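You operate a simulated robot arm through the tools that you are given. There is no shell and no other tool. Be economical: measure what you need, move in short steps, check, and stop when the job is done.

The job below is to be done with a simulated robot arm. You get a single attempt, and the scene is never put back.

TASK
Drape the green string over both white pegs and light it up.
Fine: the pegs of the brown peg board; its teal plug goes in the lead socket under the blue flap, which stays open; teal switch on only after plugging; leave the link plugs and the pad.

The check looks at the end state, three seconds after you hand in, the way a careful person would. Anything else that was tipped, shoved, dropped, spilled or broken makes it a failure.

THE ROBOT
A 6-joint arm with a two-finger parallel gripper, fixed in place. Base frame: the origin is at the foot of the arm, x ahead of it, y to its left, z up; the work surface is at about z = 620. Readings come in mm, degrees, newtons and seconds.
With the tool pointing down near the work surface it reaches from about 260 to 800 mm from the base axis. Its first joint turns from -166.0 to 166.0 degrees. Payload 3.91 kg.
The tool frame sits at the grasp point between the pads (the TCP): z along the fingers, y along the line on which they close. The tips reach 30 mm beyond it. Largest opening 110 mm; finger width 20, thickness 10; the body of the gripper, 48 by 112 mm, starts 55 mm behind the TCP.
Orientation is that of the tool frame in the base frame, as [roll, pitch, yaw] about the fixed x, y, z axes, in that order (R = Rz(yaw) Ry(pitch) Rx(roll)). With the fingers straight down and closing along the base's y, the tool's x points along the base's -x, its y along +y and its z along -z.

THE INTERFACE
- The arm moves only by the tool play_rows. Its argument "increments" is a list of rows, each a list of 7 numbers: the shift along the tool's x, y, z in mm, then the turn, a rotation vector about the tool's x, y, z in degrees, then the closure, from 0 (fully open) to 1 (shut). In form: [[dx, dy, dz, wx, wy, wz, fingers], ...]. A call has 1 to 20 rows; each row shifts and turns the commanded pose from where the row before left it, along the tool's axes as they then stand. Rows are played at 5 a second. More than 50 mm and 8.6 degrees between two rows, or a gripper value outside its range, and nothing of the call is played. Where a pose cannot be reached the arm comes as near as it can. A force on the tool above 90 N (or 10 N above the force at the start of the call, whichever is more), or a blocked arm, ends the call early, and 0.2 s more pass. The fingers move at their own pace (about 45 mm/s each) and stop on an object; they squeeze with about 42 N. The grip force told is the motor's: it shows also when the fingers shut on nothing. Time passes only in rows, and 0.2 s behind the last, so rows that do not move let the fingers close. It gives the time, the measured TCP pose, the force on the tool (base axes), the opening and the grip force at its end, in the units of the frame above (readings bear some noise), with the torque about the TCP (base axes, N m) and any sound that the robot's microphone picked up.
- Cameras (640 x 400 px; columns grow to the right, rows downward): "scene" is fixed at [399.6, -650.2, 1264.6]; the picture's right is [0.99, 0.15, 0.00], its down [0.06, -0.36, -0.93] and it looks along [-0.14, 0.92, -0.37] (base axes); focal length 358 px, centre (320, 200). "wrist" rides on the gripper at [77, 7, -114] in the tool frame; the picture's right is [-0.09, 1.00, 0.00], its down [-0.80, -0.07, -0.59] and it looks along [-0.59, -0.05, 0.80] (tool axes); focal length 270 px, centre (320, 200). There is no depth. A picture from a camera that has moved, and an enlarged one, comes with that camera's place and axes in the base frame and with its lens.
- capture(camera): a new picture of that camera. No time passes.
- move_column(by): slides the trunk up (or, below 0, down) by that many mm; the arm rides with it, the base frame stays. It gives what a move gives, with no picture.
- enlarge(camera, box): a new picture of the part [left, top, right, bottom] of that camera's present view, enlarged. No time passes.
- sign_off(): hands the job in; it is judged then, once.

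Go step by step. Nothing tells you positions but the pictures and the camera data: compare them with the known pose of the tool, close in by small moves and look again before you grip or let go. The budget is 120 turns and 76 pictures, counting those below and the enlarged ones. Unless the task says otherwise, let go and move clear before handing in.

The tools are called after "Request:" as name(argument=value, ...) on one line, values as JSON. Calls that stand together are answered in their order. play_rows: Moves the arm, as the interface text tells. Its arguments: {"type":"object","properties":{"increments":{"type":"array","items":{"type":"array","items":{"type":"number"}}}},"required":["increments"]} The other tools are called the same way: move_column (by) slides the trunk up or down; capture (camera) takes a picture; enlarge (camera, box) takes an enlarged picture of a part of a camera's view; sign_off () hands the job in.

At the start:

```text
time_s: 0.0
tool_pos: [241.4, 486.6, 1107.5]
tcp_rot: [-179.9, 0.0, 180.0]
wrist_force: [-0.6, 0.0, 0.1]
torque: [0.0, 0.01, 0.02]
gripper_width: 109.7
gripper_force: 0.0
trunk travel left (down, up): [-525.0, 85.0]
```

scene: 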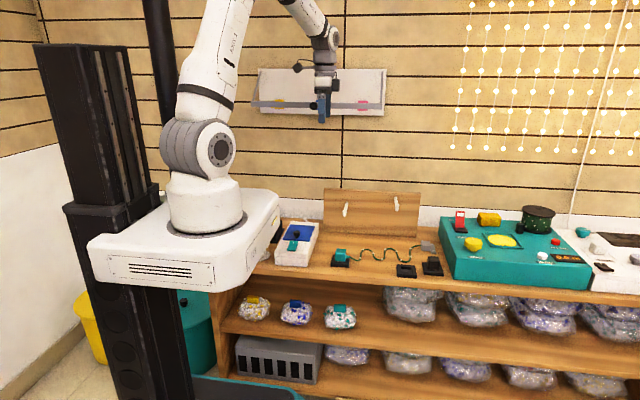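
wrist: 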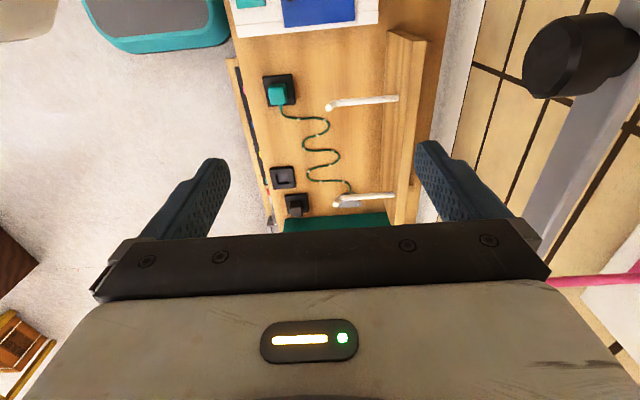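

I see the board with two white pegs, the green string between a teal plug (in a dock) and a grey end, and a white box with a blue flap and teal switch on the left. I'll look more closely first.

Request:
enlarge(camera="scene", box=[260, 180, 460, 305])

Request:
enlarge(camera="wrist", box=[220, 0, 460, 240])

Request:
enlarge(camera="scene", box=[260, 210, 340, 275])

```text
3.20 times, centred on (360, 242) of scene
camera zoom: at [399.6, -650.2, 1264.6], right [0.99, 0.15, 0.0], down [0.06, -0.36, -0.93], along [-0.14, 0.92, -0.37], focal length 1147 px, centre (192, 64)
```

zoom: 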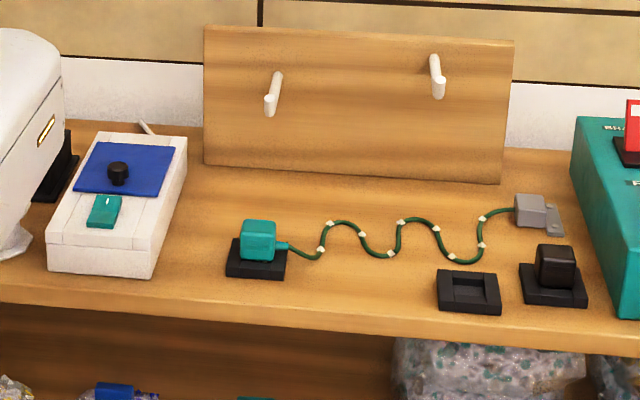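

```text
1.67 times, centred on (340, 120) of wrist
camera zoom: at [164.8, 494.1, 1222.3], right [0.09, 1.0, 0.0], down [0.8, -0.07, 0.59], along [0.59, -0.05, -0.8], focal length 450 px, centre (287, 333)
```

zoom: 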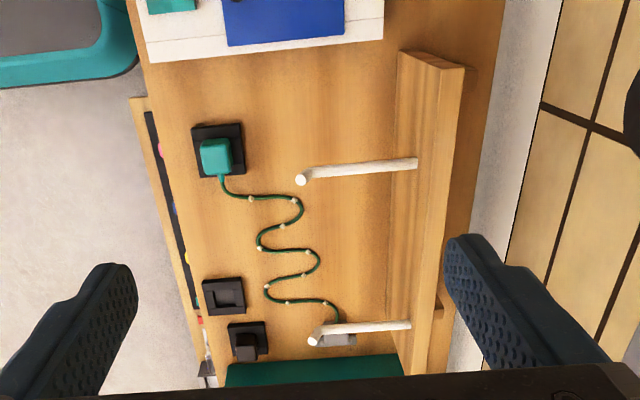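

```text
6.15 times, centred on (300, 242) of scene
camera zoom: at [399.6, -650.2, 1264.6], right [0.99, 0.15, 0.0], down [0.06, -0.36, -0.93], along [-0.14, 0.92, -0.37], focal length 2205 px, centre (443, -62)
```

zoom: 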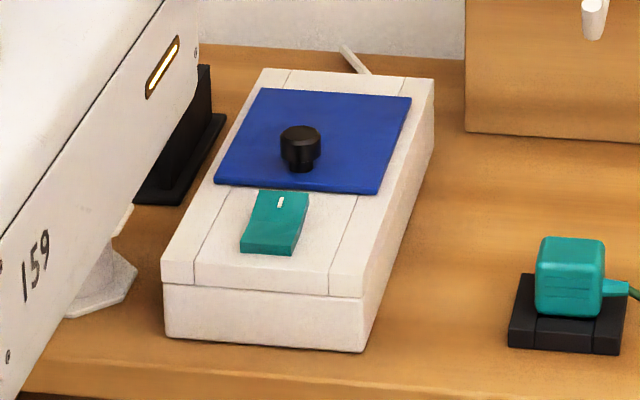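

Pegs come out near (312,496,761) and (490,499,785) at the tips. The box spans about x 92–202, y 350–620 with its top near z 655, and the flap knob is near (142,485). I'll turn the gripper so its fingers close along base x and look at the box from above.

Request:
play_rows(increments=[[0, 0, 0, 0, 0, -8.2, 0], [0, 0, 0, 0, 0, -8.2, 0], [0, 0, 0, 0, 0, -8.2, 0], [0, 0, 0, 0, 0, -8.2, 0], [0, 0, 0, 0, 0, -8.2, 0], [0, 0, 0, 0, 0, -8.2, 0], [0, 0, 0, 0, 0, -8.2, 0], [0, 0, 0, 0, 0, -8.2, 0], [0, 0, 0, 0, 0, -8.2, 0], [0, 0, 0, 0, 0, -8.2, 0], [0, 0, 0, 0, 0, -8, 0], [14, 24, 39, 0, 0, 0, 0], [14, 24, 39, 0, 0, 0, 0], [14, 24, 39, 0, 0, 0, 0], [14, 24, 39, 0, 0, 0, 0], [0, 0, 0, 0, 0, 0, 0]])

Request:
capture(camera="wrist")

Request:
capture(camera="scene")

```text
time_s: 3.4
tool_pos: [143.4, 430.7, 950.3]
tcp_rot: [-180.0, 0.0, -90.1]
wrist_force: [-0.7, 1.0, -1.0]
torque: [0.0, 0.0, 0.0]
gripper_width: 109.9
gripper_force: 0.0
trunk travel left (down, up): [-525.0, 85.0]
```

```text
70 pictures are left
camera wrist: at [137.4, 353.5, 1064.8], right [-1.0, 0.09, 0.0], down [0.07, 0.8, 0.59], along [0.05, 0.59, -0.8], focal length 270 px, centre (320, 200)
```

wrist: 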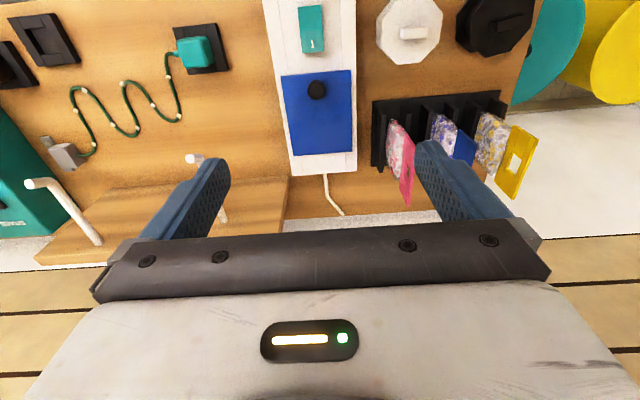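

```text
69 pictures are left
```

scene: 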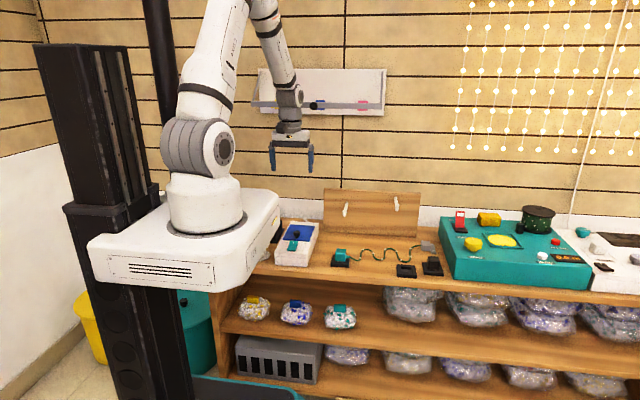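

The neighbours are a card rack to the left (x below about 80) and two octagonal dishes. I'll enlarge the box.

Request:
enlarge(camera="wrist", box=[240, 0, 400, 220])

Request:
enlarge(camera="wrist", box=[0, 0, 260, 160])

```text
1.82 times, centred on (320, 110) of wrist
camera zoom: at [137.4, 353.5, 1064.8], right [-1.0, 0.09, 0.0], down [0.07, 0.8, 0.59], along [0.05, 0.59, -0.8], focal length 491 px, centre (320, 364)
```

zoom: 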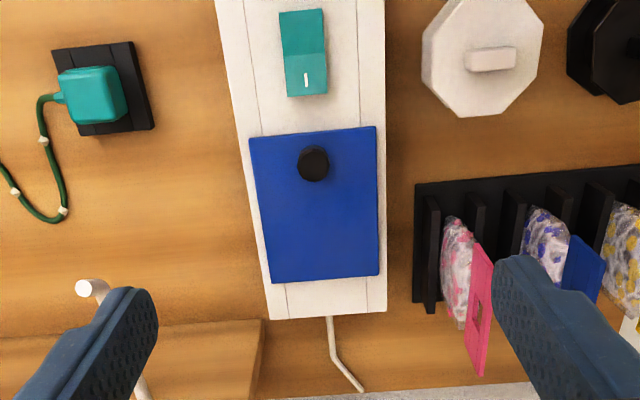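

```text
2.46 times, centred on (130, 80) of wrist
camera zoom: at [137.4, 353.5, 1064.8], right [-1.0, 0.09, 0.0], down [0.07, 0.8, 0.59], along [0.05, 0.59, -0.8], focal length 665 px, centre (788, 495)
```

zoom: 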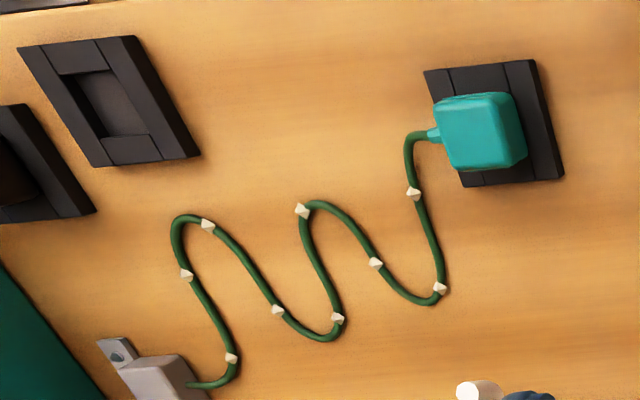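

The two cameras disagree a little on heights, so I'll take another wrist view from a shifted place to triangulate the box.

Request:
play_rows(increments=[[30, -30, 40, 0, 0, 0, 0.5], [30, -30, 40, 0, 0, 0, 0.5], [0, 0, 0, 0, 0, 0, 0.5], [0, 0, 0, 0, 0, 0, 0.5]])

Request:
enlarge(camera="wrist", box=[200, 0, 520, 200])

```text
refused: row 1 steps farther than a row can; nothing moved
```

```text
2.00 times, centred on (360, 100) of wrist
camera zoom: at [137.4, 353.5, 1064.8], right [-1.0, 0.09, 0.0], down [0.07, 0.8, 0.59], along [0.05, 0.59, -0.8], focal length 541 px, centre (240, 400)
```

zoom: 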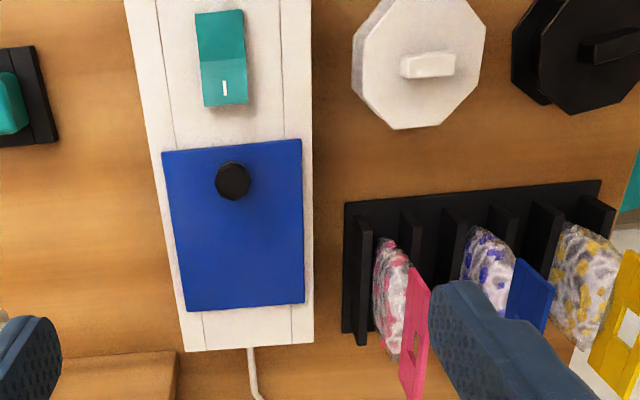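

Request:
play_rows(increments=[[20, -20, 27, 0, 0, 0, 0.5], [20, -20, 27, 0, 0, 0, 0.5], [20, -20, 27, 0, 0, 0, 0.5], [0, 0, 0, 0, 0, 0, 0.5], [0, 0, 0, 0, 0, 0, 0.5]])

Request:
enlarge(camera="wrist", box=[200, 0, 520, 200])

```text
time_s: 4.6
tool_pos: [202.8, 369.6, 869.7]
tcp_rot: [-179.9, 0.0, -90.0]
wrist_force: [0.3, 0.9, -0.3]
torque: [0.02, 0.03, 0.02]
gripper_width: 54.9
gripper_force: 0.1
trunk travel left (down, up): [-525.0, 85.0]
```

```text
2.00 times, centred on (360, 100) of wrist
camera zoom: at [196.3, 293.5, 984.6], right [-1.0, 0.09, 0.0], down [0.07, 0.8, 0.59], along [0.05, 0.59, -0.8], focal length 541 px, centre (240, 400)
```

zoom: 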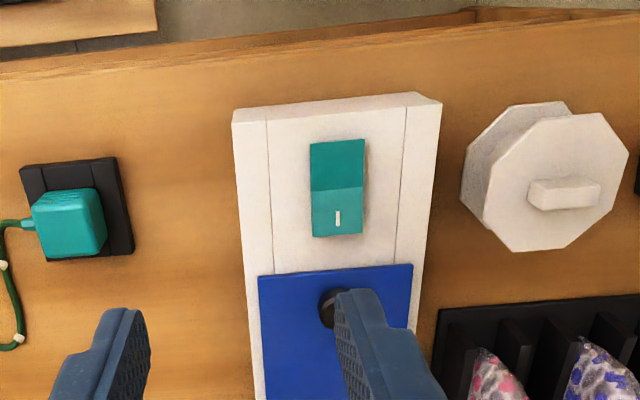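

Knob head top is at about (150,446,700), the flap spans y 430–548, and the hinge is presumably at y≈548. I'll move above the knob and check.

Request:
play_rows(increments=[[-25.4, 17.6, 36, 0, 0, 0, 0.5], [-25.4, 17.6, 36, 0, 0, 0, 0.5], [-25.4, 17.6, 36, 0, 0, 0, 0.5], [0, 0, 0, 0, 0, 0, 0.5]])

Request:
capture(camera="wrist")

Request:
enlarge(camera="scene", box=[260, 190, 340, 270])

```text
time_s: 5.6
tool_pos: [151.9, 449.0, 762.3]
tcp_rot: [-179.9, -0.1, -89.9]
wrist_force: [0.6, 0.3, -0.4]
torque: [-0.06, -0.01, 0.02]
gripper_width: 55.1
gripper_force: 0.0
trunk travel left (down, up): [-525.0, 85.0]
```

```text
64 pictures are left
camera wrist: at [145.9, 371.5, 875.3], right [-1.0, 0.09, 0.0], down [0.07, 0.8, 0.59], along [0.05, 0.59, -0.8], focal length 270 px, centre (320, 200)
```

wrist: 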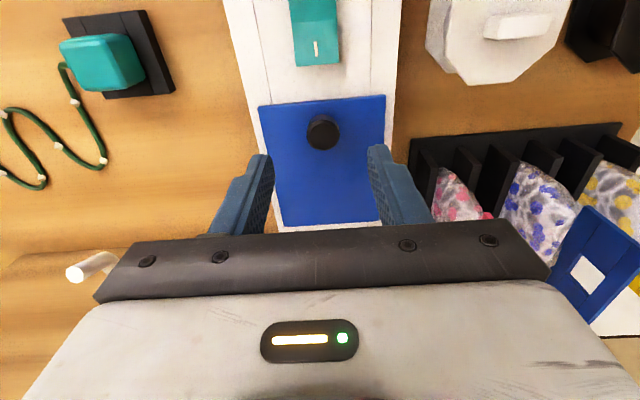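

```text
5.00 times, centred on (300, 230) of scene
camera zoom: at [399.6, -650.2, 1264.6], right [0.99, 0.15, 0.0], down [0.06, -0.36, -0.93], along [-0.14, 0.92, -0.37], focal length 1792 px, centre (420, 50)
```

zoom: 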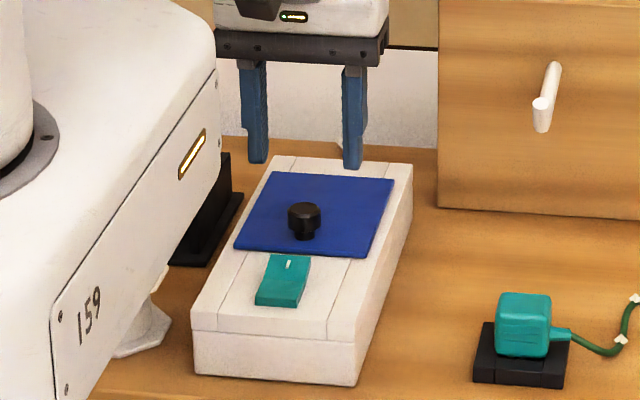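

The knob is centred at about (150,444). Descending and gripping it.

Request:
play_rows(increments=[[5, 2, 17, 0, 0, 0, 0.5], [0, 0, 17, 0, 0, 0, 0.5], [0, 0, 16, 0, 0, 0, 0.5], [0, 0, 0, 0, 0, 0, 0.5], [0, 0, 0, 0, 0, 0, 1], [0, 0, 0, 0, 0, 0, 1], [0, 0, 0, 0, 0, 0, 1], [0, 0, 0, 0, 0, 0, 1]])

Request:
enlarge(camera="scene", box=[260, 190, 340, 270])

```text
time_s: 7.4
tool_pos: [149.9, 441.1, 712.6]
tcp_rot: [180.0, 0.0, -89.9]
wrist_force: [-1.7, -0.5, -0.1]
torque: [0.0, 0.05, 0.01]
gripper_width: 23.3
gripper_force: 44.8
trunk travel left (down, up): [-525.0, 85.0]
```

```text
5.00 times, centred on (300, 230) of scene
camera zoom: at [399.6, -650.2, 1264.6], right [0.99, 0.15, 0.0], down [0.06, -0.36, -0.93], along [-0.14, 0.92, -0.37], focal length 1792 px, centre (420, 50)
```

zoom: 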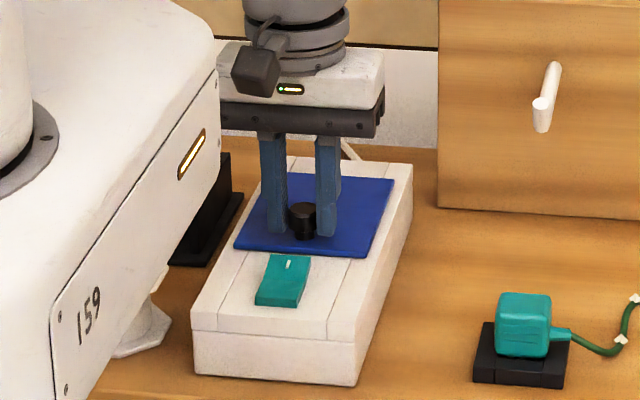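

Gripped. I'll start the opening arc about the rear hinge and watch the forces.

Request:
play_rows(increments=[[-2.1, 0, -9.1, 0, 0, 0, 1], [-3, 0, -8.8, 0, 0, 0, 1], [-3.7, 0, -8.6, 0, 0, 0, 1], [-4.4, 0, -8.2, 0, 0, 0, 1], [0, 0, 0, 0, 0, 0, 1]])

Request:
enlarge(camera="scene", box=[260, 190, 340, 270])

```text
time_s: 8.6
tool_pos: [149.8, 453.7, 746.9]
tcp_rot: [-179.9, -0.2, -90.0]
wrist_force: [-2.0, -14.1, -7.6]
torque: [-1.6, -0.2, 0.08]
gripper_width: 22.7
gripper_force: 44.8
trunk travel left (down, up): [-525.0, 85.0]
```

```text
5.00 times, centred on (300, 230) of scene
camera zoom: at [399.6, -650.2, 1264.6], right [0.99, 0.15, 0.0], down [0.06, -0.36, -0.93], along [-0.14, 0.92, -0.37], focal length 1792 px, centre (420, 50)
```

zoom: 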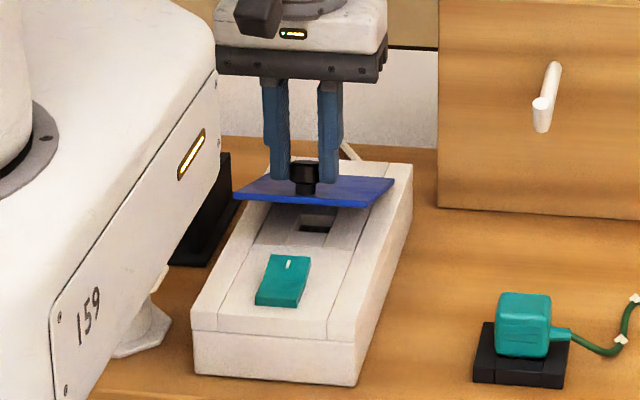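

Request:
play_rows(increments=[[-5.1, 0, -7.8, 0, 0, 0, 1], [-5.8, 0, -7.3, 0, 0, 0, 1], [-6.4, 0, -6.8, 0, 0, 0, 1], [-6.9, 0, -6.2, 0, 0, 0, 1], [-7.5, 0, -5.6, 0, 0, 0, 1], [-7.9, 0, -4.9, 0, 0, 0, 1], [-8.4, 0, -4.2, 0, 0, 0, 1], [-8.6, 0, -3.4, 0, 0, 0, 1], [0, 0, 0, 0, 0, 0, 1]])

Request:
enlarge(camera="scene", box=[260, 190, 340, 270])

```text
time_s: 10.6
tool_pos: [151.1, 513.4, 796.0]
tcp_rot: [-180.0, 0.1, -89.9]
wrist_force: [4.0, -13.7, 4.7]
torque: [-1.49, -0.03, -0.03]
gripper_width: 22.9
gripper_force: 45.1
trunk travel left (down, up): [-525.0, 85.0]
```

```text
5.00 times, centred on (300, 230) of scene
camera zoom: at [399.6, -650.2, 1264.6], right [0.99, 0.15, 0.0], down [0.06, -0.36, -0.93], along [-0.14, 0.92, -0.37], focal length 1792 px, centre (420, 50)
```

zoom: 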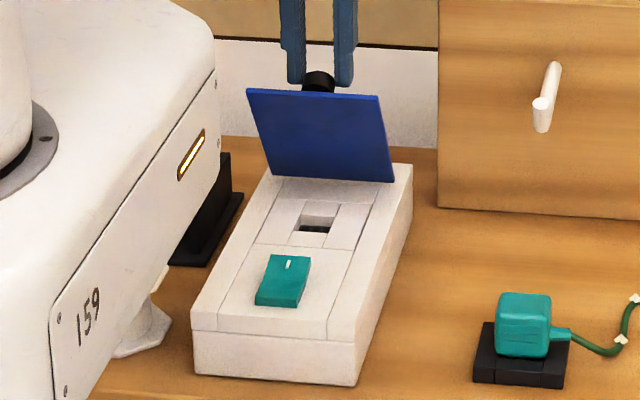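

Request:
play_rows(increments=[[-8.9, 0, -2.7, 0, 0, 0, 1], [-9.2, 0, -1.9, 0, 0, 0, 1], [-9.2, 0, -1.1, 0, 0, 0, 1], [-9.4, 0, -0.3, 0, 0, 0, 1], [-9.3, 0, 0.6, 0, 0, 0, 1], [-9.2, 0, 1.3, 0, 0, 0, 1], [-9.1, 0, 2.1, 0, 0, 0, 1], [0, 0, 0, 0, 0, 0, 1]])

Request:
enlarge(camera="scene", box=[260, 190, 340, 270])

```text
time_s: 12.4
tool_pos: [151.0, 574.7, 797.2]
tcp_rot: [179.8, 0.1, -90.0]
wrist_force: [-7.1, -8.0, 11.5]
torque: [-1.24, 0.16, -0.07]
gripper_width: 22.9
gripper_force: 44.7
trunk travel left (down, up): [-525.0, 85.0]
```

```text
5.00 times, centred on (300, 230) of scene
camera zoom: at [399.6, -650.2, 1264.6], right [0.99, 0.15, 0.0], down [0.06, -0.36, -0.93], along [-0.14, 0.92, -0.37], focal length 1792 px, centre (420, 50)
```

zoom: 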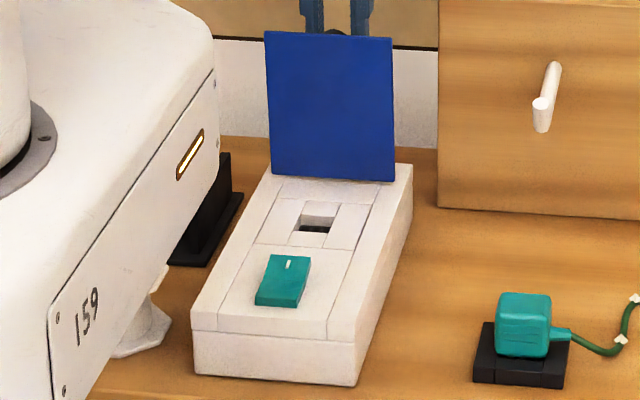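

The flap is near vertical; I'll push a bit farther to find its stop.

Request:
play_rows(increments=[[-8.8, 0, 3, 0, 0, 0, 1], [-8.6, 0, 3.7, 0, 0, 0, 1], [0, 0, 0, 0, 0, 0, 1]])

Request:
capture(camera="scene")

```text
time_s: 13.2
tool_pos: [151.4, 593.2, 790.8]
tcp_rot: [180.0, 0.1, -90.0]
wrist_force: [-0.2, -0.3, 0.5]
torque: [0.02, -0.01, -0.03]
gripper_width: 0.0
gripper_force: 37.6
trunk travel left (down, up): [-525.0, 85.0]
```

```text
58 pictures are left
```

scene: 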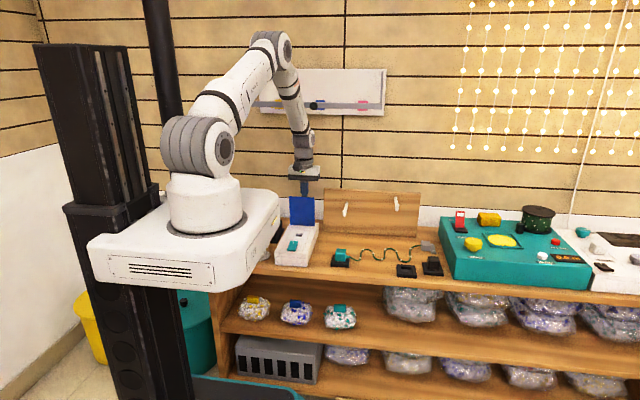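

The knob slipped out at the end and the flap stands open on its own. I'll lift straight up and look.

Request:
play_rows(increments=[[0, 0, -30, 0, 0, 0, 1], [0, 0, -40, 0, 0, 0, 1], [0, 0, -40, 0, 0, 0, 1], [0, 0, -20, 0, 0, 0, 0.5], [0, 0, 0, 0, 0, 0, 0.5]])

Request:
capture(camera="wrist")

Request:
enlarge(camera="scene", box=[260, 190, 340, 270])

```text
time_s: 14.4
tool_pos: [150.7, 589.0, 927.6]
tcp_rot: [-180.0, 0.6, -90.1]
wrist_force: [0.6, -1.6, 1.3]
torque: [0.15, 0.0, 0.01]
gripper_width: 50.4
gripper_force: 0.1
trunk travel left (down, up): [-525.0, 85.0]
```

```text
57 pictures are left
camera wrist: at [143.8, 511.1, 1040.2], right [-1.0, 0.09, 0.0], down [0.07, 0.79, 0.6], along [0.05, 0.6, -0.8], focal length 270 px, centre (320, 200)
```

wrist: 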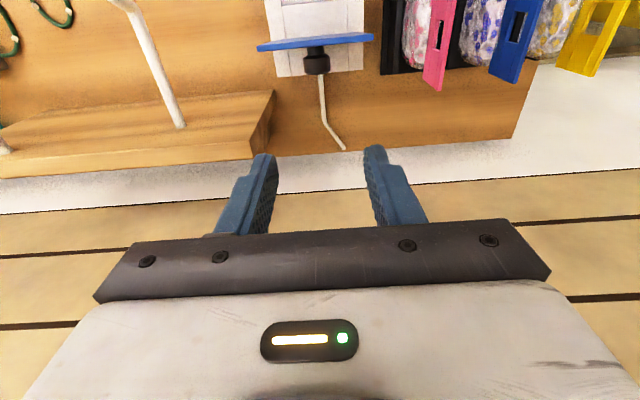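

```text
5.00 times, centred on (300, 230) of scene
camera zoom: at [399.6, -650.2, 1264.6], right [0.99, 0.15, 0.0], down [0.06, -0.36, -0.93], along [-0.14, 0.92, -0.37], focal length 1792 px, centre (420, 50)
```

zoom: 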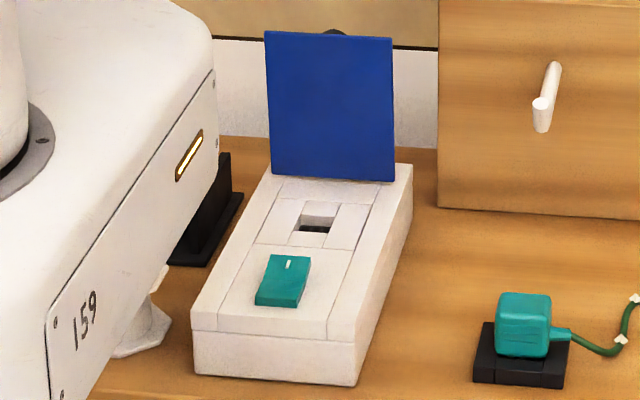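

The flap stands open and the socket recess is visible. I'll move to view it from above.

Request:
play_rows(increments=[[40, 0, 0, 0, 0, 0, 0.5], [40, 0, 0, 0, 0, 0, 0.5], [39, 0, 24, 0, 0, 0, 0.5], [0, 0, 24, 0, 0, 0, 0.5], [0, 0, 0, 0, 0, 0, 0.5]])

Request:
enlarge(camera="wrist", box=[0, 0, 480, 230])

Request:
enlarge(camera="wrist", box=[260, 0, 400, 140])

```text
time_s: 15.6
tool_pos: [149.2, 475.3, 871.0]
tcp_rot: [180.0, 0.0, -90.1]
wrist_force: [0.7, 0.9, 0.6]
torque: [-0.02, -0.02, -0.02]
gripper_width: 55.1
gripper_force: 0.1
trunk travel left (down, up): [-525.0, 85.0]
```

```text
1.33 times, centred on (240, 115) of wrist
camera zoom: at [142.8, 398.0, 984.0], right [-1.0, 0.09, 0.0], down [0.07, 0.8, 0.59], along [0.05, 0.59, -0.8], focal length 360 px, centre (427, 313)
```

zoom: 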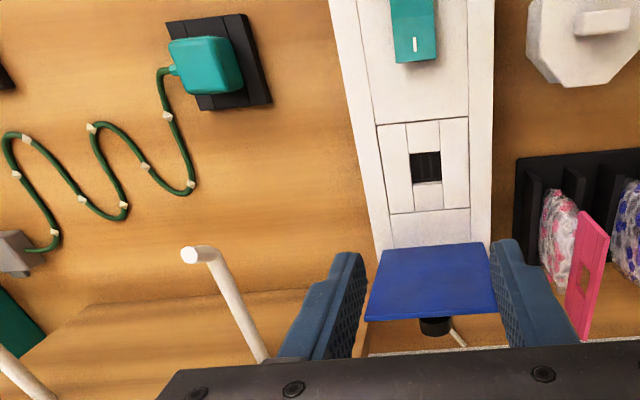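

```text
2.86 times, centred on (330, 70) of wrist
camera zoom: at [142.8, 398.0, 984.0], right [-1.0, 0.09, 0.0], down [0.07, 0.8, 0.59], along [0.05, 0.59, -0.8], focal length 772 px, centre (291, 571)
```

zoom: 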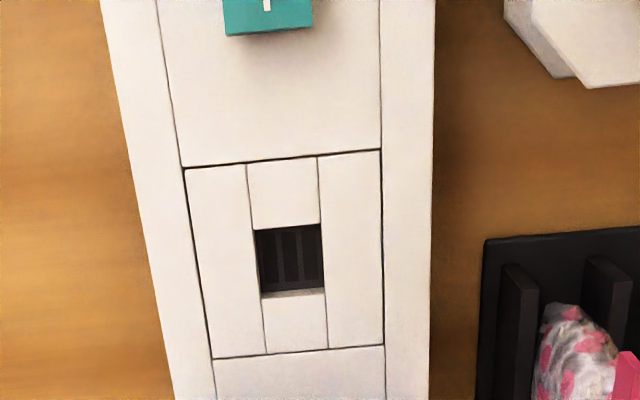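

Socket centre is about (150,481), pocket about 27 mm, with the same layout as the dock. The plug is at about (312,393) with its top near z 656 and its cord leaving toward +x. I'll turn the gripper to close along y and go above the plug.

Request:
play_rows(increments=[[0, 0, 0, 0, 0, 8.2, 0.45], [0, 0, 0, 0, 0, 8.2, 0.45], [0, 0, 0, 0, 0, 8.2, 0.45], [0, 0, 0, 0, 0, 8.2, 0.45], [0, 0, 0, 0, 0, 8.2, 0.45], [0, 0, 0, 0, 0, 8.2, 0.45], [0, 0, 0, 0, 0, 8.2, 0.45], [0, 0, 0, 0, 0, 8.2, 0.45], [0, 0, 0, 0, 0, 8.2, 0.45], [0, 0, 0, 0, 0, 8.2, 0.45], [0, 0, 0, 0, 0, 8, 0.45], [-32.6, -16.4, 22, 0, 0, 0, 0.45], [-32.6, -16.4, 22, 0, 0, 0, 0.45], [-32.6, -16.4, 22, 0, 0, 0, 0.45], [-32.6, -16.4, 22, 0, 0, 0, 0.45], [-32.6, -16.4, 22, 0, 0, 0, 0.45], [0, 0, 0, 0, 0, 0, 0.45]])

Request:
capture(camera="wrist")

Request:
enlarge(camera="scene", box=[270, 180, 450, 290])

```text
time_s: 19.2
tool_pos: [315.1, 390.5, 760.8]
tcp_rot: [180.0, 0.1, 180.0]
wrist_force: [0.6, 0.5, 0.3]
torque: [-0.01, -0.03, 0.03]
gripper_width: 60.6
gripper_force: 0.0
trunk travel left (down, up): [-525.0, 85.0]
```

```text
53 pictures are left
camera wrist: at [238.5, 398.1, 874.0], right [0.09, 1.0, 0.0], down [0.8, -0.07, 0.59], along [0.59, -0.05, -0.8], focal length 270 px, centre (320, 200)
```

wrist: 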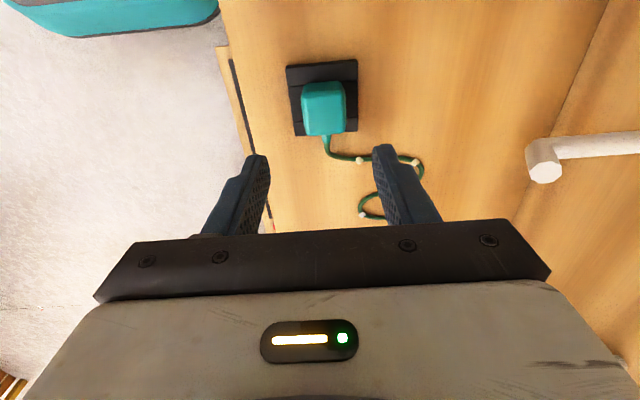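

```text
3.56 times, centred on (360, 235) of scene
camera zoom: at [399.6, -650.2, 1264.6], right [0.99, 0.15, 0.0], down [0.06, -0.36, -0.93], along [-0.14, 0.92, -0.37], focal length 1274 px, centre (178, 76)
```

zoom: 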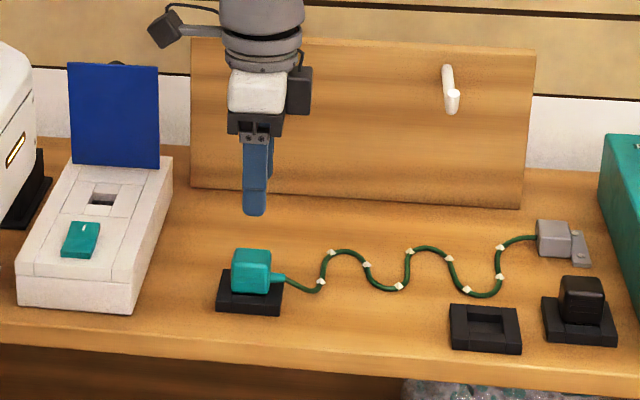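

I'll centre on the plug (about (311.5,395)), descend and close.

Request:
play_rows(increments=[[3.5, 4.5, 30, 0, 0, 0, 0.45], [0, 0, 30, 0, 0, 0, 0.45], [0, 0, 20, 0, 0, 0, 0.45], [0, 0, 12, 0, 0, 0, 0.45], [0, 0, 0, 0, 0, 0, 0.45]])

Request:
capture(camera="wrist")

Request:
enlarge(camera="scene", box=[310, 220, 390, 280])

```text
time_s: 20.4
tool_pos: [310.5, 396.3, 670.3]
tcp_rot: [180.0, -0.1, -179.9]
wrist_force: [-0.1, 1.0, 0.6]
torque: [-0.01, 0.0, 0.0]
gripper_width: 60.4
gripper_force: 0.0
trunk travel left (down, up): [-525.0, 85.0]
```

```text
51 pictures are left
camera wrist: at [233.6, 403.5, 784.3], right [0.09, 1.0, 0.0], down [0.8, -0.07, 0.59], along [0.59, -0.05, -0.8], focal length 270 px, centre (320, 200)
```

wrist: 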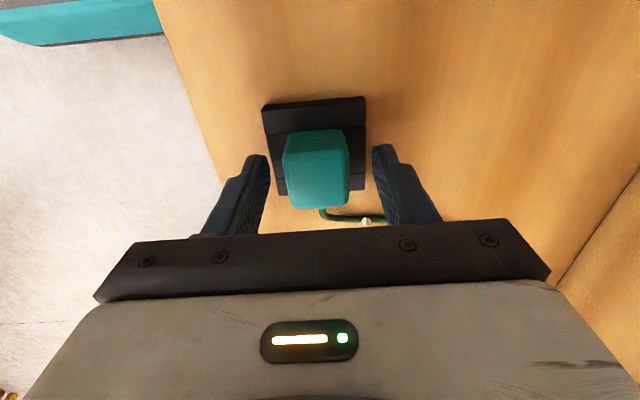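

```text
6.67 times, centred on (350, 250) of scene
camera zoom: at [399.6, -650.2, 1264.6], right [0.99, 0.15, 0.0], down [0.06, -0.36, -0.93], along [-0.14, 0.92, -0.37], focal length 2389 px, centre (120, -133)
```

zoom: 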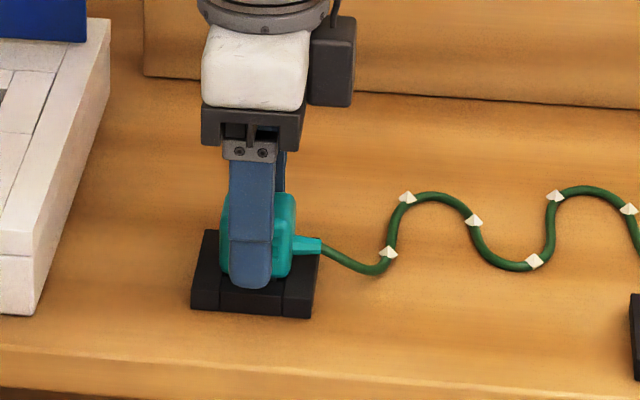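

The fingers straddle the plug; closing now.

Request:
play_rows(increments=[[-3, -1, 0, 0, 0, 0, 0.45], [0, 0, 0, 0, 0, 0, 1], [0, 0, 0, 0, 0, 0, 1], [0, 0, 0, 0, 0, 0, 1], [0, 0, 0, 0, 0, 0, 1]])

```text
time_s: 21.6
tool_pos: [312.7, 395.5, 670.1]
tcp_rot: [-179.9, 0.0, -180.0]
wrist_force: [0.6, -0.3, 0.6]
torque: [-0.01, -0.01, -0.02]
gripper_width: 32.9
gripper_force: 41.9
trunk travel left (down, up): [-525.0, 85.0]
```

Gripped at 32.9 mm. Lifting straight out.

Request:
play_rows(increments=[[0, 0, -8, 0, 0, 0, 1], [0, 0, -10, 0, 0, 0, 1], [0, 0, -12, 0, 0, 0, 1], [0, 0, -20, 0, 0, 0, 1], [0, 0, 0, 0, 0, 0, 1]])

Request:
enlarge(camera="scene", box=[310, 190, 450, 280])

```text
time_s: 22.8
tool_pos: [315.1, 396.5, 721.6]
tcp_rot: [180.0, -0.1, 180.0]
wrist_force: [0.1, 0.8, 0.7]
torque: [-0.01, 0.0, -0.03]
gripper_width: 0.0
gripper_force: 38.0
trunk travel left (down, up): [-525.0, 85.0]
```

```text
4.44 times, centred on (380, 235) of scene
camera zoom: at [399.6, -650.2, 1264.6], right [0.99, 0.15, 0.0], down [0.06, -0.36, -0.93], along [-0.14, 0.92, -0.37], focal length 1593 px, centre (53, 44)
```

zoom: 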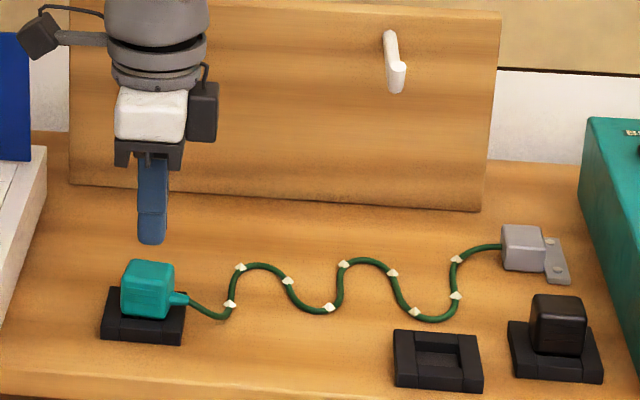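

The fingers slipped off; the dock holds the plug firmly and it's still seated. I'll re-grip deeper and pull slowly while watching the force.

Request:
play_rows(increments=[[2, 1, 0, 0, 0, 0, 0.45], [0, 0, 0, 0, 0, 0, 0.45], [0, 0, 0, 0, 0, 0, 0.45], [0, 0, 25, 0, 0, 0, 0.45], [0, 0, 20, 0, 0, 0, 0.45], [0, 0, 5, 0, 0, 0, 0.45], [0, 0, 3, 0, 0, 0, 0.45], [0, 0, 2, 0, 0, 0, 0.45], [0, 0, 0, 0, 0, 0, 0.45]])

Request:
enlarge(camera="scene", box=[320, 230, 370, 270])

```text
time_s: 24.8
tool_pos: [310.3, 398.3, 663.8]
tcp_rot: [180.0, 0.0, -179.9]
wrist_force: [0.4, -0.7, -0.6]
torque: [0.01, 0.03, 0.03]
gripper_width: 60.4
gripper_force: 0.0
trunk travel left (down, up): [-525.0, 85.0]
```

```text
10.00 times, centred on (345, 250) of scene
camera zoom: at [399.6, -650.2, 1264.6], right [0.99, 0.15, 0.0], down [0.06, -0.36, -0.93], along [-0.14, 0.92, -0.37], focal length 3583 px, centre (70, -300)
```

zoom: 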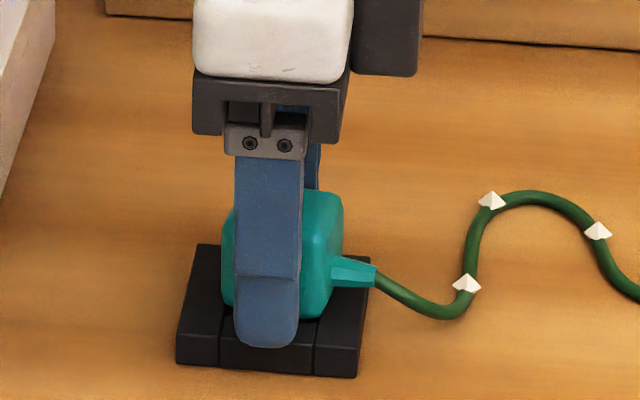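

Request:
play_rows(increments=[[-4, -2.5, 0, 0, 0, 0, 0.45], [0, 0, 1, 0, 0, 0, 0.45], [0, 0, 0, 0, 0, 0, 1], [0, 0, 0, 0, 0, 0, 1], [0, 0, 0, 0, 0, 0, 1], [0, 0, 0, 0, 0, 0, 1], [0, 0, -1, 0, 0, 0, 1], [0, 0, -1, 0, 0, 0, 1], [0, 0, -1, 0, 0, 0, 1]])

```text
time_s: 26.8
tool_pos: [315.4, 395.7, 665.8]
tcp_rot: [180.0, 0.0, -179.9]
wrist_force: [-0.5, 0.6, 0.0]
torque: [0.0, -0.01, -0.05]
gripper_width: 33.1
gripper_force: 41.4
trunk travel left (down, up): [-525.0, 85.0]
```

Request:
play_rows(increments=[[0, 0, -1.5, 0, 0, 0, 1], [0, 0, -1.5, 0, 0, 0, 1], [0, 0, -1.5, 0, 0, 0, 1], [0, 0, -1.5, 0, 0, 0, 1]])

Request:
enlarge(camera="scene", box=[320, 230, 370, 270])

```text
time_s: 27.8
tool_pos: [314.7, 393.0, 672.9]
tcp_rot: [180.0, 0.0, 180.0]
wrist_force: [0.4, -0.2, 0.1]
torque: [0.03, 0.02, -0.01]
gripper_width: 33.1
gripper_force: 42.2
trunk travel left (down, up): [-525.0, 85.0]
```

```text
10.00 times, centred on (345, 250) of scene
camera zoom: at [399.6, -650.2, 1264.6], right [0.99, 0.15, 0.0], down [0.06, -0.36, -0.93], along [-0.14, 0.92, -0.37], focal length 3583 px, centre (70, -300)
```

zoom: 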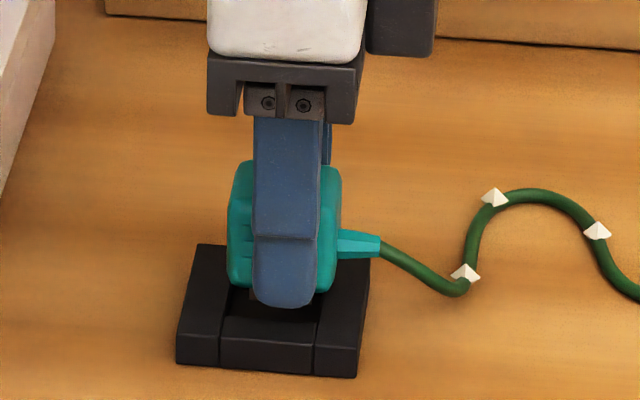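

The plug is coming out this time. I'll keep lifting gently.

Request:
play_rows(increments=[[0, 0, -3, 0, 0, 0, 1], [0, 0, -4, 0, 0, 0, 1], [0, 0, -6, 0, 0, 0, 1], [0, 0, -10, 0, 0, 0, 1], [0, 0, -10, 0, 0, 0, 1], [0, 0, -10, 0, 0, 0, 1], [0, 0, 0, 0, 0, 0, 1]])

Request:
enlarge(camera="scene", box=[310, 200, 450, 280])

```text
time_s: 29.4
tool_pos: [315.7, 395.1, 715.6]
tcp_rot: [180.0, 0.0, 179.9]
wrist_force: [0.6, 0.7, -0.2]
torque: [0.02, -0.02, 0.02]
gripper_width: 33.0
gripper_force: 42.3
trunk travel left (down, up): [-525.0, 85.0]
```

```text
4.57 times, centred on (380, 240) of scene
camera zoom: at [399.6, -650.2, 1264.6], right [0.99, 0.15, 0.0], down [0.06, -0.36, -0.93], along [-0.14, 0.92, -0.37], focal length 1638 px, centre (46, 17)
```

zoom: 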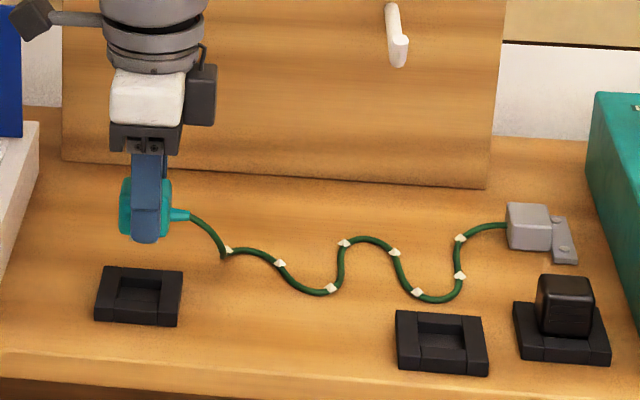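

The plug is free in the gripper. I'll carry it rightward in front of the pegs, then high up on the right of the right-hand peg to take up slack.

Request:
play_rows(increments=[[-25, 2, -14, 0, 0, 0, 1], [-25, 2, -14, 0, 0, 0, 1], [-25, 2, -14, 0, 0, 0, 1], [-26, 2, -14, 0, 0, 0, 1], [-26, 2, -14, 0, 0, 0, 1], [-26, 2, -14, 0, 0, 0, 1], [-26, 2, -14, 0, 0, 0, 1], [-26, 2, -20, 0, 0, 0, 1], [-10, 2, -25, 0, 0, 0, 1], [-10, 2, -25, 0, 0, 0, 1], [-10, 2, -25, 0, 0, 0, 1], [-10, 2, -25, 0, 0, 0, 1], [0, 2, -25, 0, 0, 0, 1], [0, 2, -25, 0, 0, 0, 1], [0, 0, -25, 0, 0, 0, 1], [0, 0, -25, 0, 0, 0, 1], [0, 0, 0, 0, 0, 0, 1]])

Request:
capture(camera="scene")

Request:
capture(camera="wrist")

```text
time_s: 33.0
tool_pos: [561.2, 421.2, 1034.1]
tcp_rot: [180.0, 0.1, -180.0]
wrist_force: [0.2, 0.8, 0.5]
torque: [-0.01, 0.01, 0.0]
gripper_width: 32.9
gripper_force: 41.6
trunk travel left (down, up): [-525.0, 85.0]
```

```text
45 pictures are left
```

scene: 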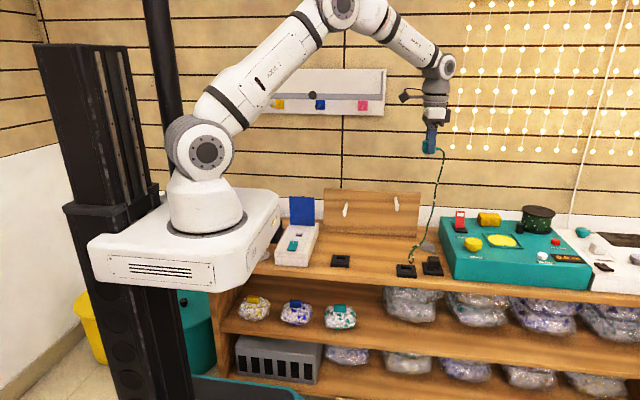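

```text
44 pictures are left
camera wrist: at [485.3, 428.9, 1147.5], right [0.09, 1.0, 0.0], down [0.8, -0.07, 0.59], along [0.59, -0.05, -0.8], focal length 270 px, centre (320, 200)
```

wrist: 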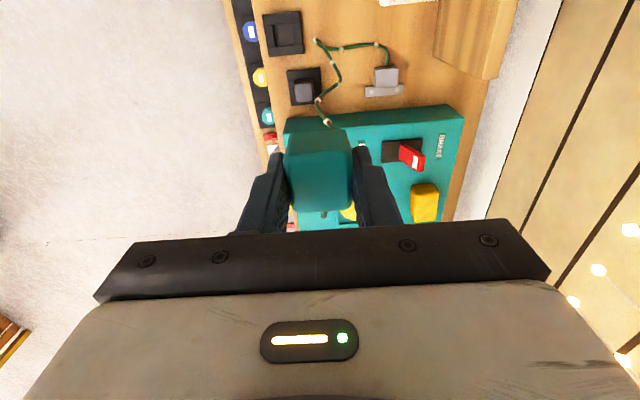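

The string now hangs well to the right of the right peg. I'll raise it further while moving back to y≈555.

Request:
play_rows(increments=[[0, 10, -15, 0, 0, 0, 1], [0, 17, -10, 0, 0, 0, 1], [0, 17, -10, 0, 0, 0, 1], [0, 18, -10, 0, 0, 0, 1], [0, 18, -10, 0, 0, 0, 1], [0, 18, -5, 0, 0, 0, 1], [0, 18, 0, 0, 0, 0, 1], [0, 18, 0, 0, 0, 0, 1], [0, 0, 0, 0, 0, 0, 1], [0, 0, 0, 0, 0, 0, 1]])

Request:
enlarge(camera="scene", box=[300, 90, 500, 290])

Request:
capture(camera="wrist")

```text
time_s: 35.2
tool_pos: [561.8, 555.4, 1093.0]
tcp_rot: [-180.0, 0.1, -180.0]
wrist_force: [0.3, 0.4, -0.4]
torque: [-0.05, 0.0, 0.01]
gripper_width: 32.9
gripper_force: 41.7
trunk travel left (down, up): [-525.0, 85.0]
```

```text
2.00 times, centred on (400, 190) of scene
camera zoom: at [399.6, -650.2, 1264.6], right [0.99, 0.15, 0.0], down [0.06, -0.36, -0.93], along [-0.14, 0.92, -0.37], focal length 717 px, centre (160, 220)
```

zoom: 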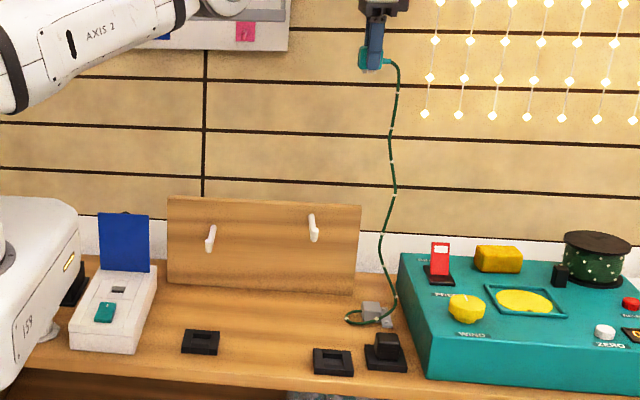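

```text
42 pictures are left
camera wrist: at [483.8, 562.4, 1207.9], right [0.09, 1.0, 0.0], down [0.8, -0.07, 0.59], along [0.59, -0.05, -0.8], focal length 270 px, centre (320, 200)
```

wrist: 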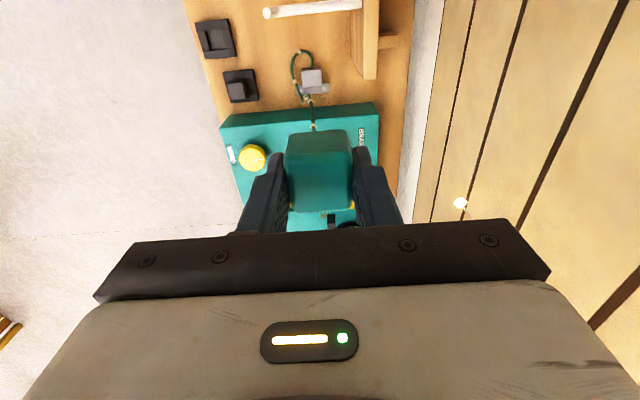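

The string rises right of the right peg, and its span is inside the peg's depth. Now I'll sweep left over both pegs at height, y≈558.

Request:
play_rows(increments=[[15, 0, 3, 0, 0, 0, 1], [25, 0.5, 7, 0, 0, 0, 1], [25, 0.5, 8, 0, 0, 0, 1], [25, 0.5, 8, 0, 0, 0, 1], [25, 0.5, 8, 0, 0, 0, 1], [25, 0.5, 8, 0, 0, 0, 1], [20, 0, 8, 0, 0, 0, 1], [0, 0, 0, 0, 0, 0, 1], [0, 0, 0, 0, 0, 0, 1]])

Request:
enlarge(camera="scene", box=[300, 90, 500, 290])

Request:
capture(camera="wrist")

```text
time_s: 36.6
tool_pos: [445.8, 560.1, 1057.4]
tcp_rot: [178.2, 1.1, 178.4]
wrist_force: [58.2, 10.7, 8.1]
torque: [-0.42, 5.12, -1.69]
gripper_width: 33.0
gripper_force: 42.4
trunk travel left (down, up): [-525.0, 85.0]
stopped in row 7: the force on the tool passed its limit at 106 N (the readings are from after the stop); the commanded pose is now the measured one
```

```text
2.00 times, centred on (400, 190) of scene
camera zoom: at [399.6, -650.2, 1264.6], right [0.99, 0.15, 0.0], down [0.06, -0.36, -0.93], along [-0.14, 0.92, -0.37], focal length 717 px, centre (160, 220)
```

zoom: 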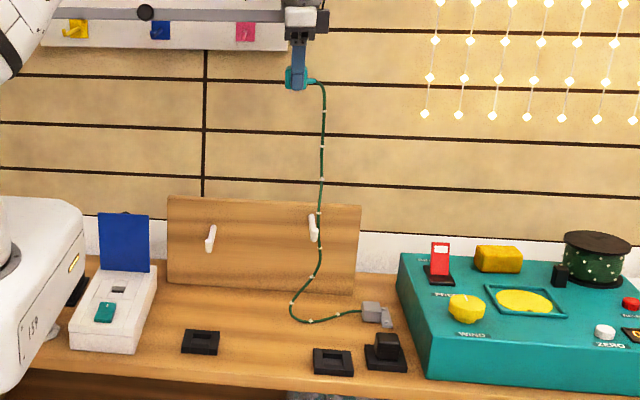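

```text
40 pictures are left
camera wrist: at [366.2, 565.4, 1170.4], right [0.11, 0.99, 0.03], down [0.79, -0.11, 0.61], along [0.61, -0.04, -0.79], focal length 270 px, centre (320, 200)
```

wrist: 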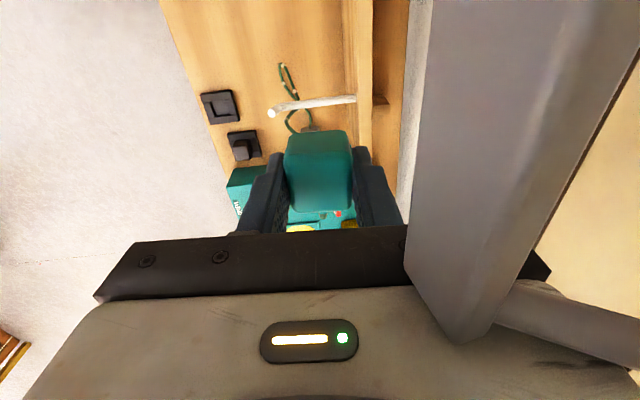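

The gripper bumped a wall-mounted hook rail at this height. I'll back off to the right, straighten, lower, come forward, and check the rail.

Request:
play_rows(increments=[[-10, -3, 0, 0, 0, 0, 1], [-15, -5, 0, 0.9, 0.5, -0.8, 1], [-5, -12, 10, 0.9, 0.6, -0.8, 1], [0, -10, 20, 0, 0, 0, 1], [0, 0, 25, 0, 0, 0, 1], [0, 0, 25, 0, 0, 0, 1], [0, 0, 25, 0, 0, 0, 1], [0, 0, 25, 0, 0, 0, 1], [0, 0, 0, 0, 0, 0, 1]])

Request:
capture(camera="scene")

Request:
enlarge(camera="scene", box=[240, 50, 400, 150])

```text
time_s: 38.6
tool_pos: [461.2, 529.4, 927.8]
tcp_rot: [-179.5, -0.1, -179.4]
wrist_force: [-0.7, 0.5, -0.5]
torque: [-0.02, 0.0, 0.02]
gripper_width: 33.2
gripper_force: 42.1
trunk travel left (down, up): [-525.0, 85.0]
```

```text
39 pictures are left
```

scene: 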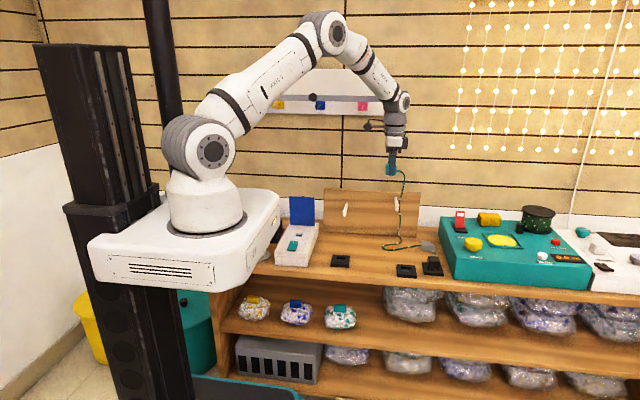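

```text
4.00 times, centred on (320, 100) of scene
camera zoom: at [399.6, -650.2, 1264.6], right [0.99, 0.15, 0.0], down [0.06, -0.36, -0.93], along [-0.14, 0.92, -0.37], focal length 1433 px, centre (320, 600)
```

zoom: 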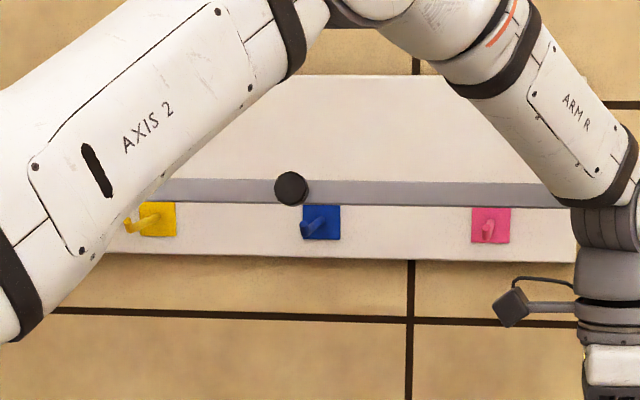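

The rail, knob and hooks look unchanged. Checking the string near the right peg before sweeping on.

Request:
enlarge(camera="scene", box=[360, 150, 450, 260])

Request:
capture(camera="wrist")

```text
3.64 times, centred on (405, 205) of scene
camera zoom: at [399.6, -650.2, 1264.6], right [0.99, 0.15, 0.0], down [0.06, -0.36, -0.93], along [-0.14, 0.92, -0.37], focal length 1303 px, centre (11, 182)
```

zoom: 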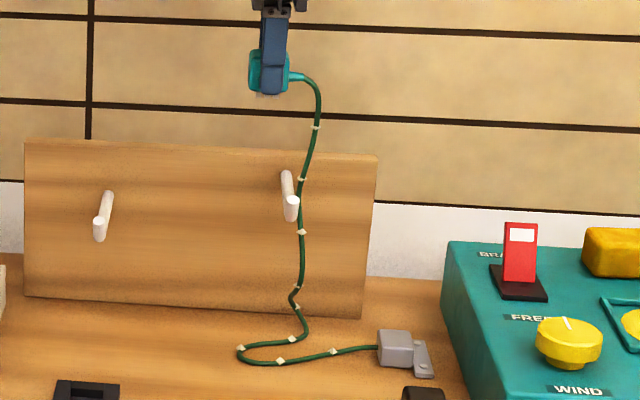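

```text
36 pictures are left
camera wrist: at [385.9, 536.3, 1042.0], right [0.08, 1.0, -0.01], down [0.8, -0.06, 0.59], along [0.59, -0.05, -0.8], focal length 270 px, centre (320, 200)
```

wrist: 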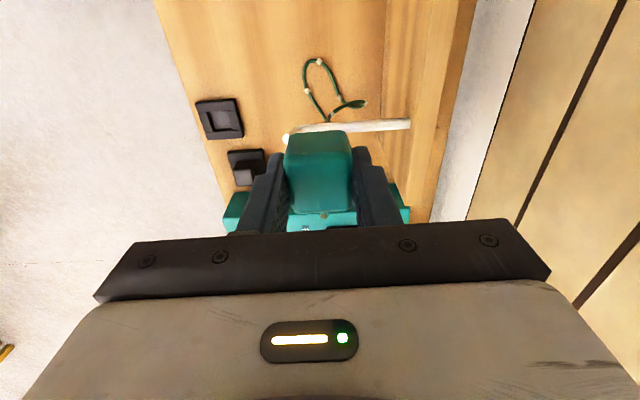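

The string lies against the right side of the right peg, as wanted. I'll lower a little, move back to y≈550, and sweep left below the rail.

Request:
play_rows(increments=[[0, 0, 22, -0.5, 0, 0.6, 1], [0, 0, 20, 0, 0, 0, 1], [5, 10, 0, 0, 0, 0, 1], [10, 10, 0, 0, 0, 0, 1], [20, 0, 0, 0, 0, 0, 1], [22, 0, 0, 0, 0, 0, 1], [22, 0, 0, 0, 0, 0, 1], [22, 0, 0, 0, 0, 0, 1], [20, 0, 0, 0, 0, 0, 1], [0, 0, 0, 0, 0, 0, 1]])

Request:
enlarge(camera="scene", box=[300, 140, 450, 270])

```text
time_s: 40.9
tool_pos: [340.2, 548.1, 887.4]
tcp_rot: [-180.0, 0.0, -179.9]
wrist_force: [0.0, -0.3, -0.5]
torque: [-0.01, -0.02, 0.02]
gripper_width: 33.2
gripper_force: 42.3
trunk travel left (down, up): [-525.0, 85.0]
```

```text
3.08 times, centred on (375, 205) of scene
camera zoom: at [399.6, -650.2, 1264.6], right [0.99, 0.15, 0.0], down [0.06, -0.36, -0.93], along [-0.14, 0.92, -0.37], focal length 1103 px, centre (151, 185)
```

zoom: 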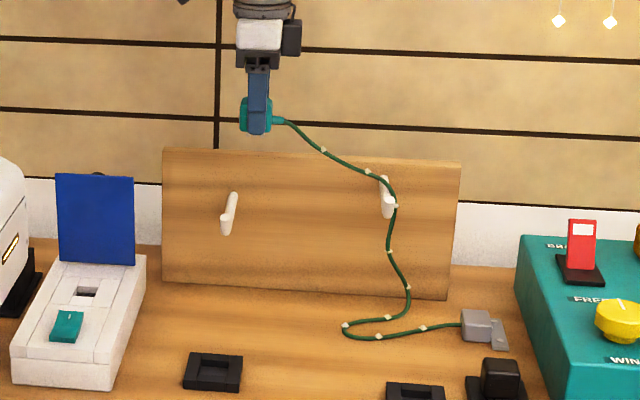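

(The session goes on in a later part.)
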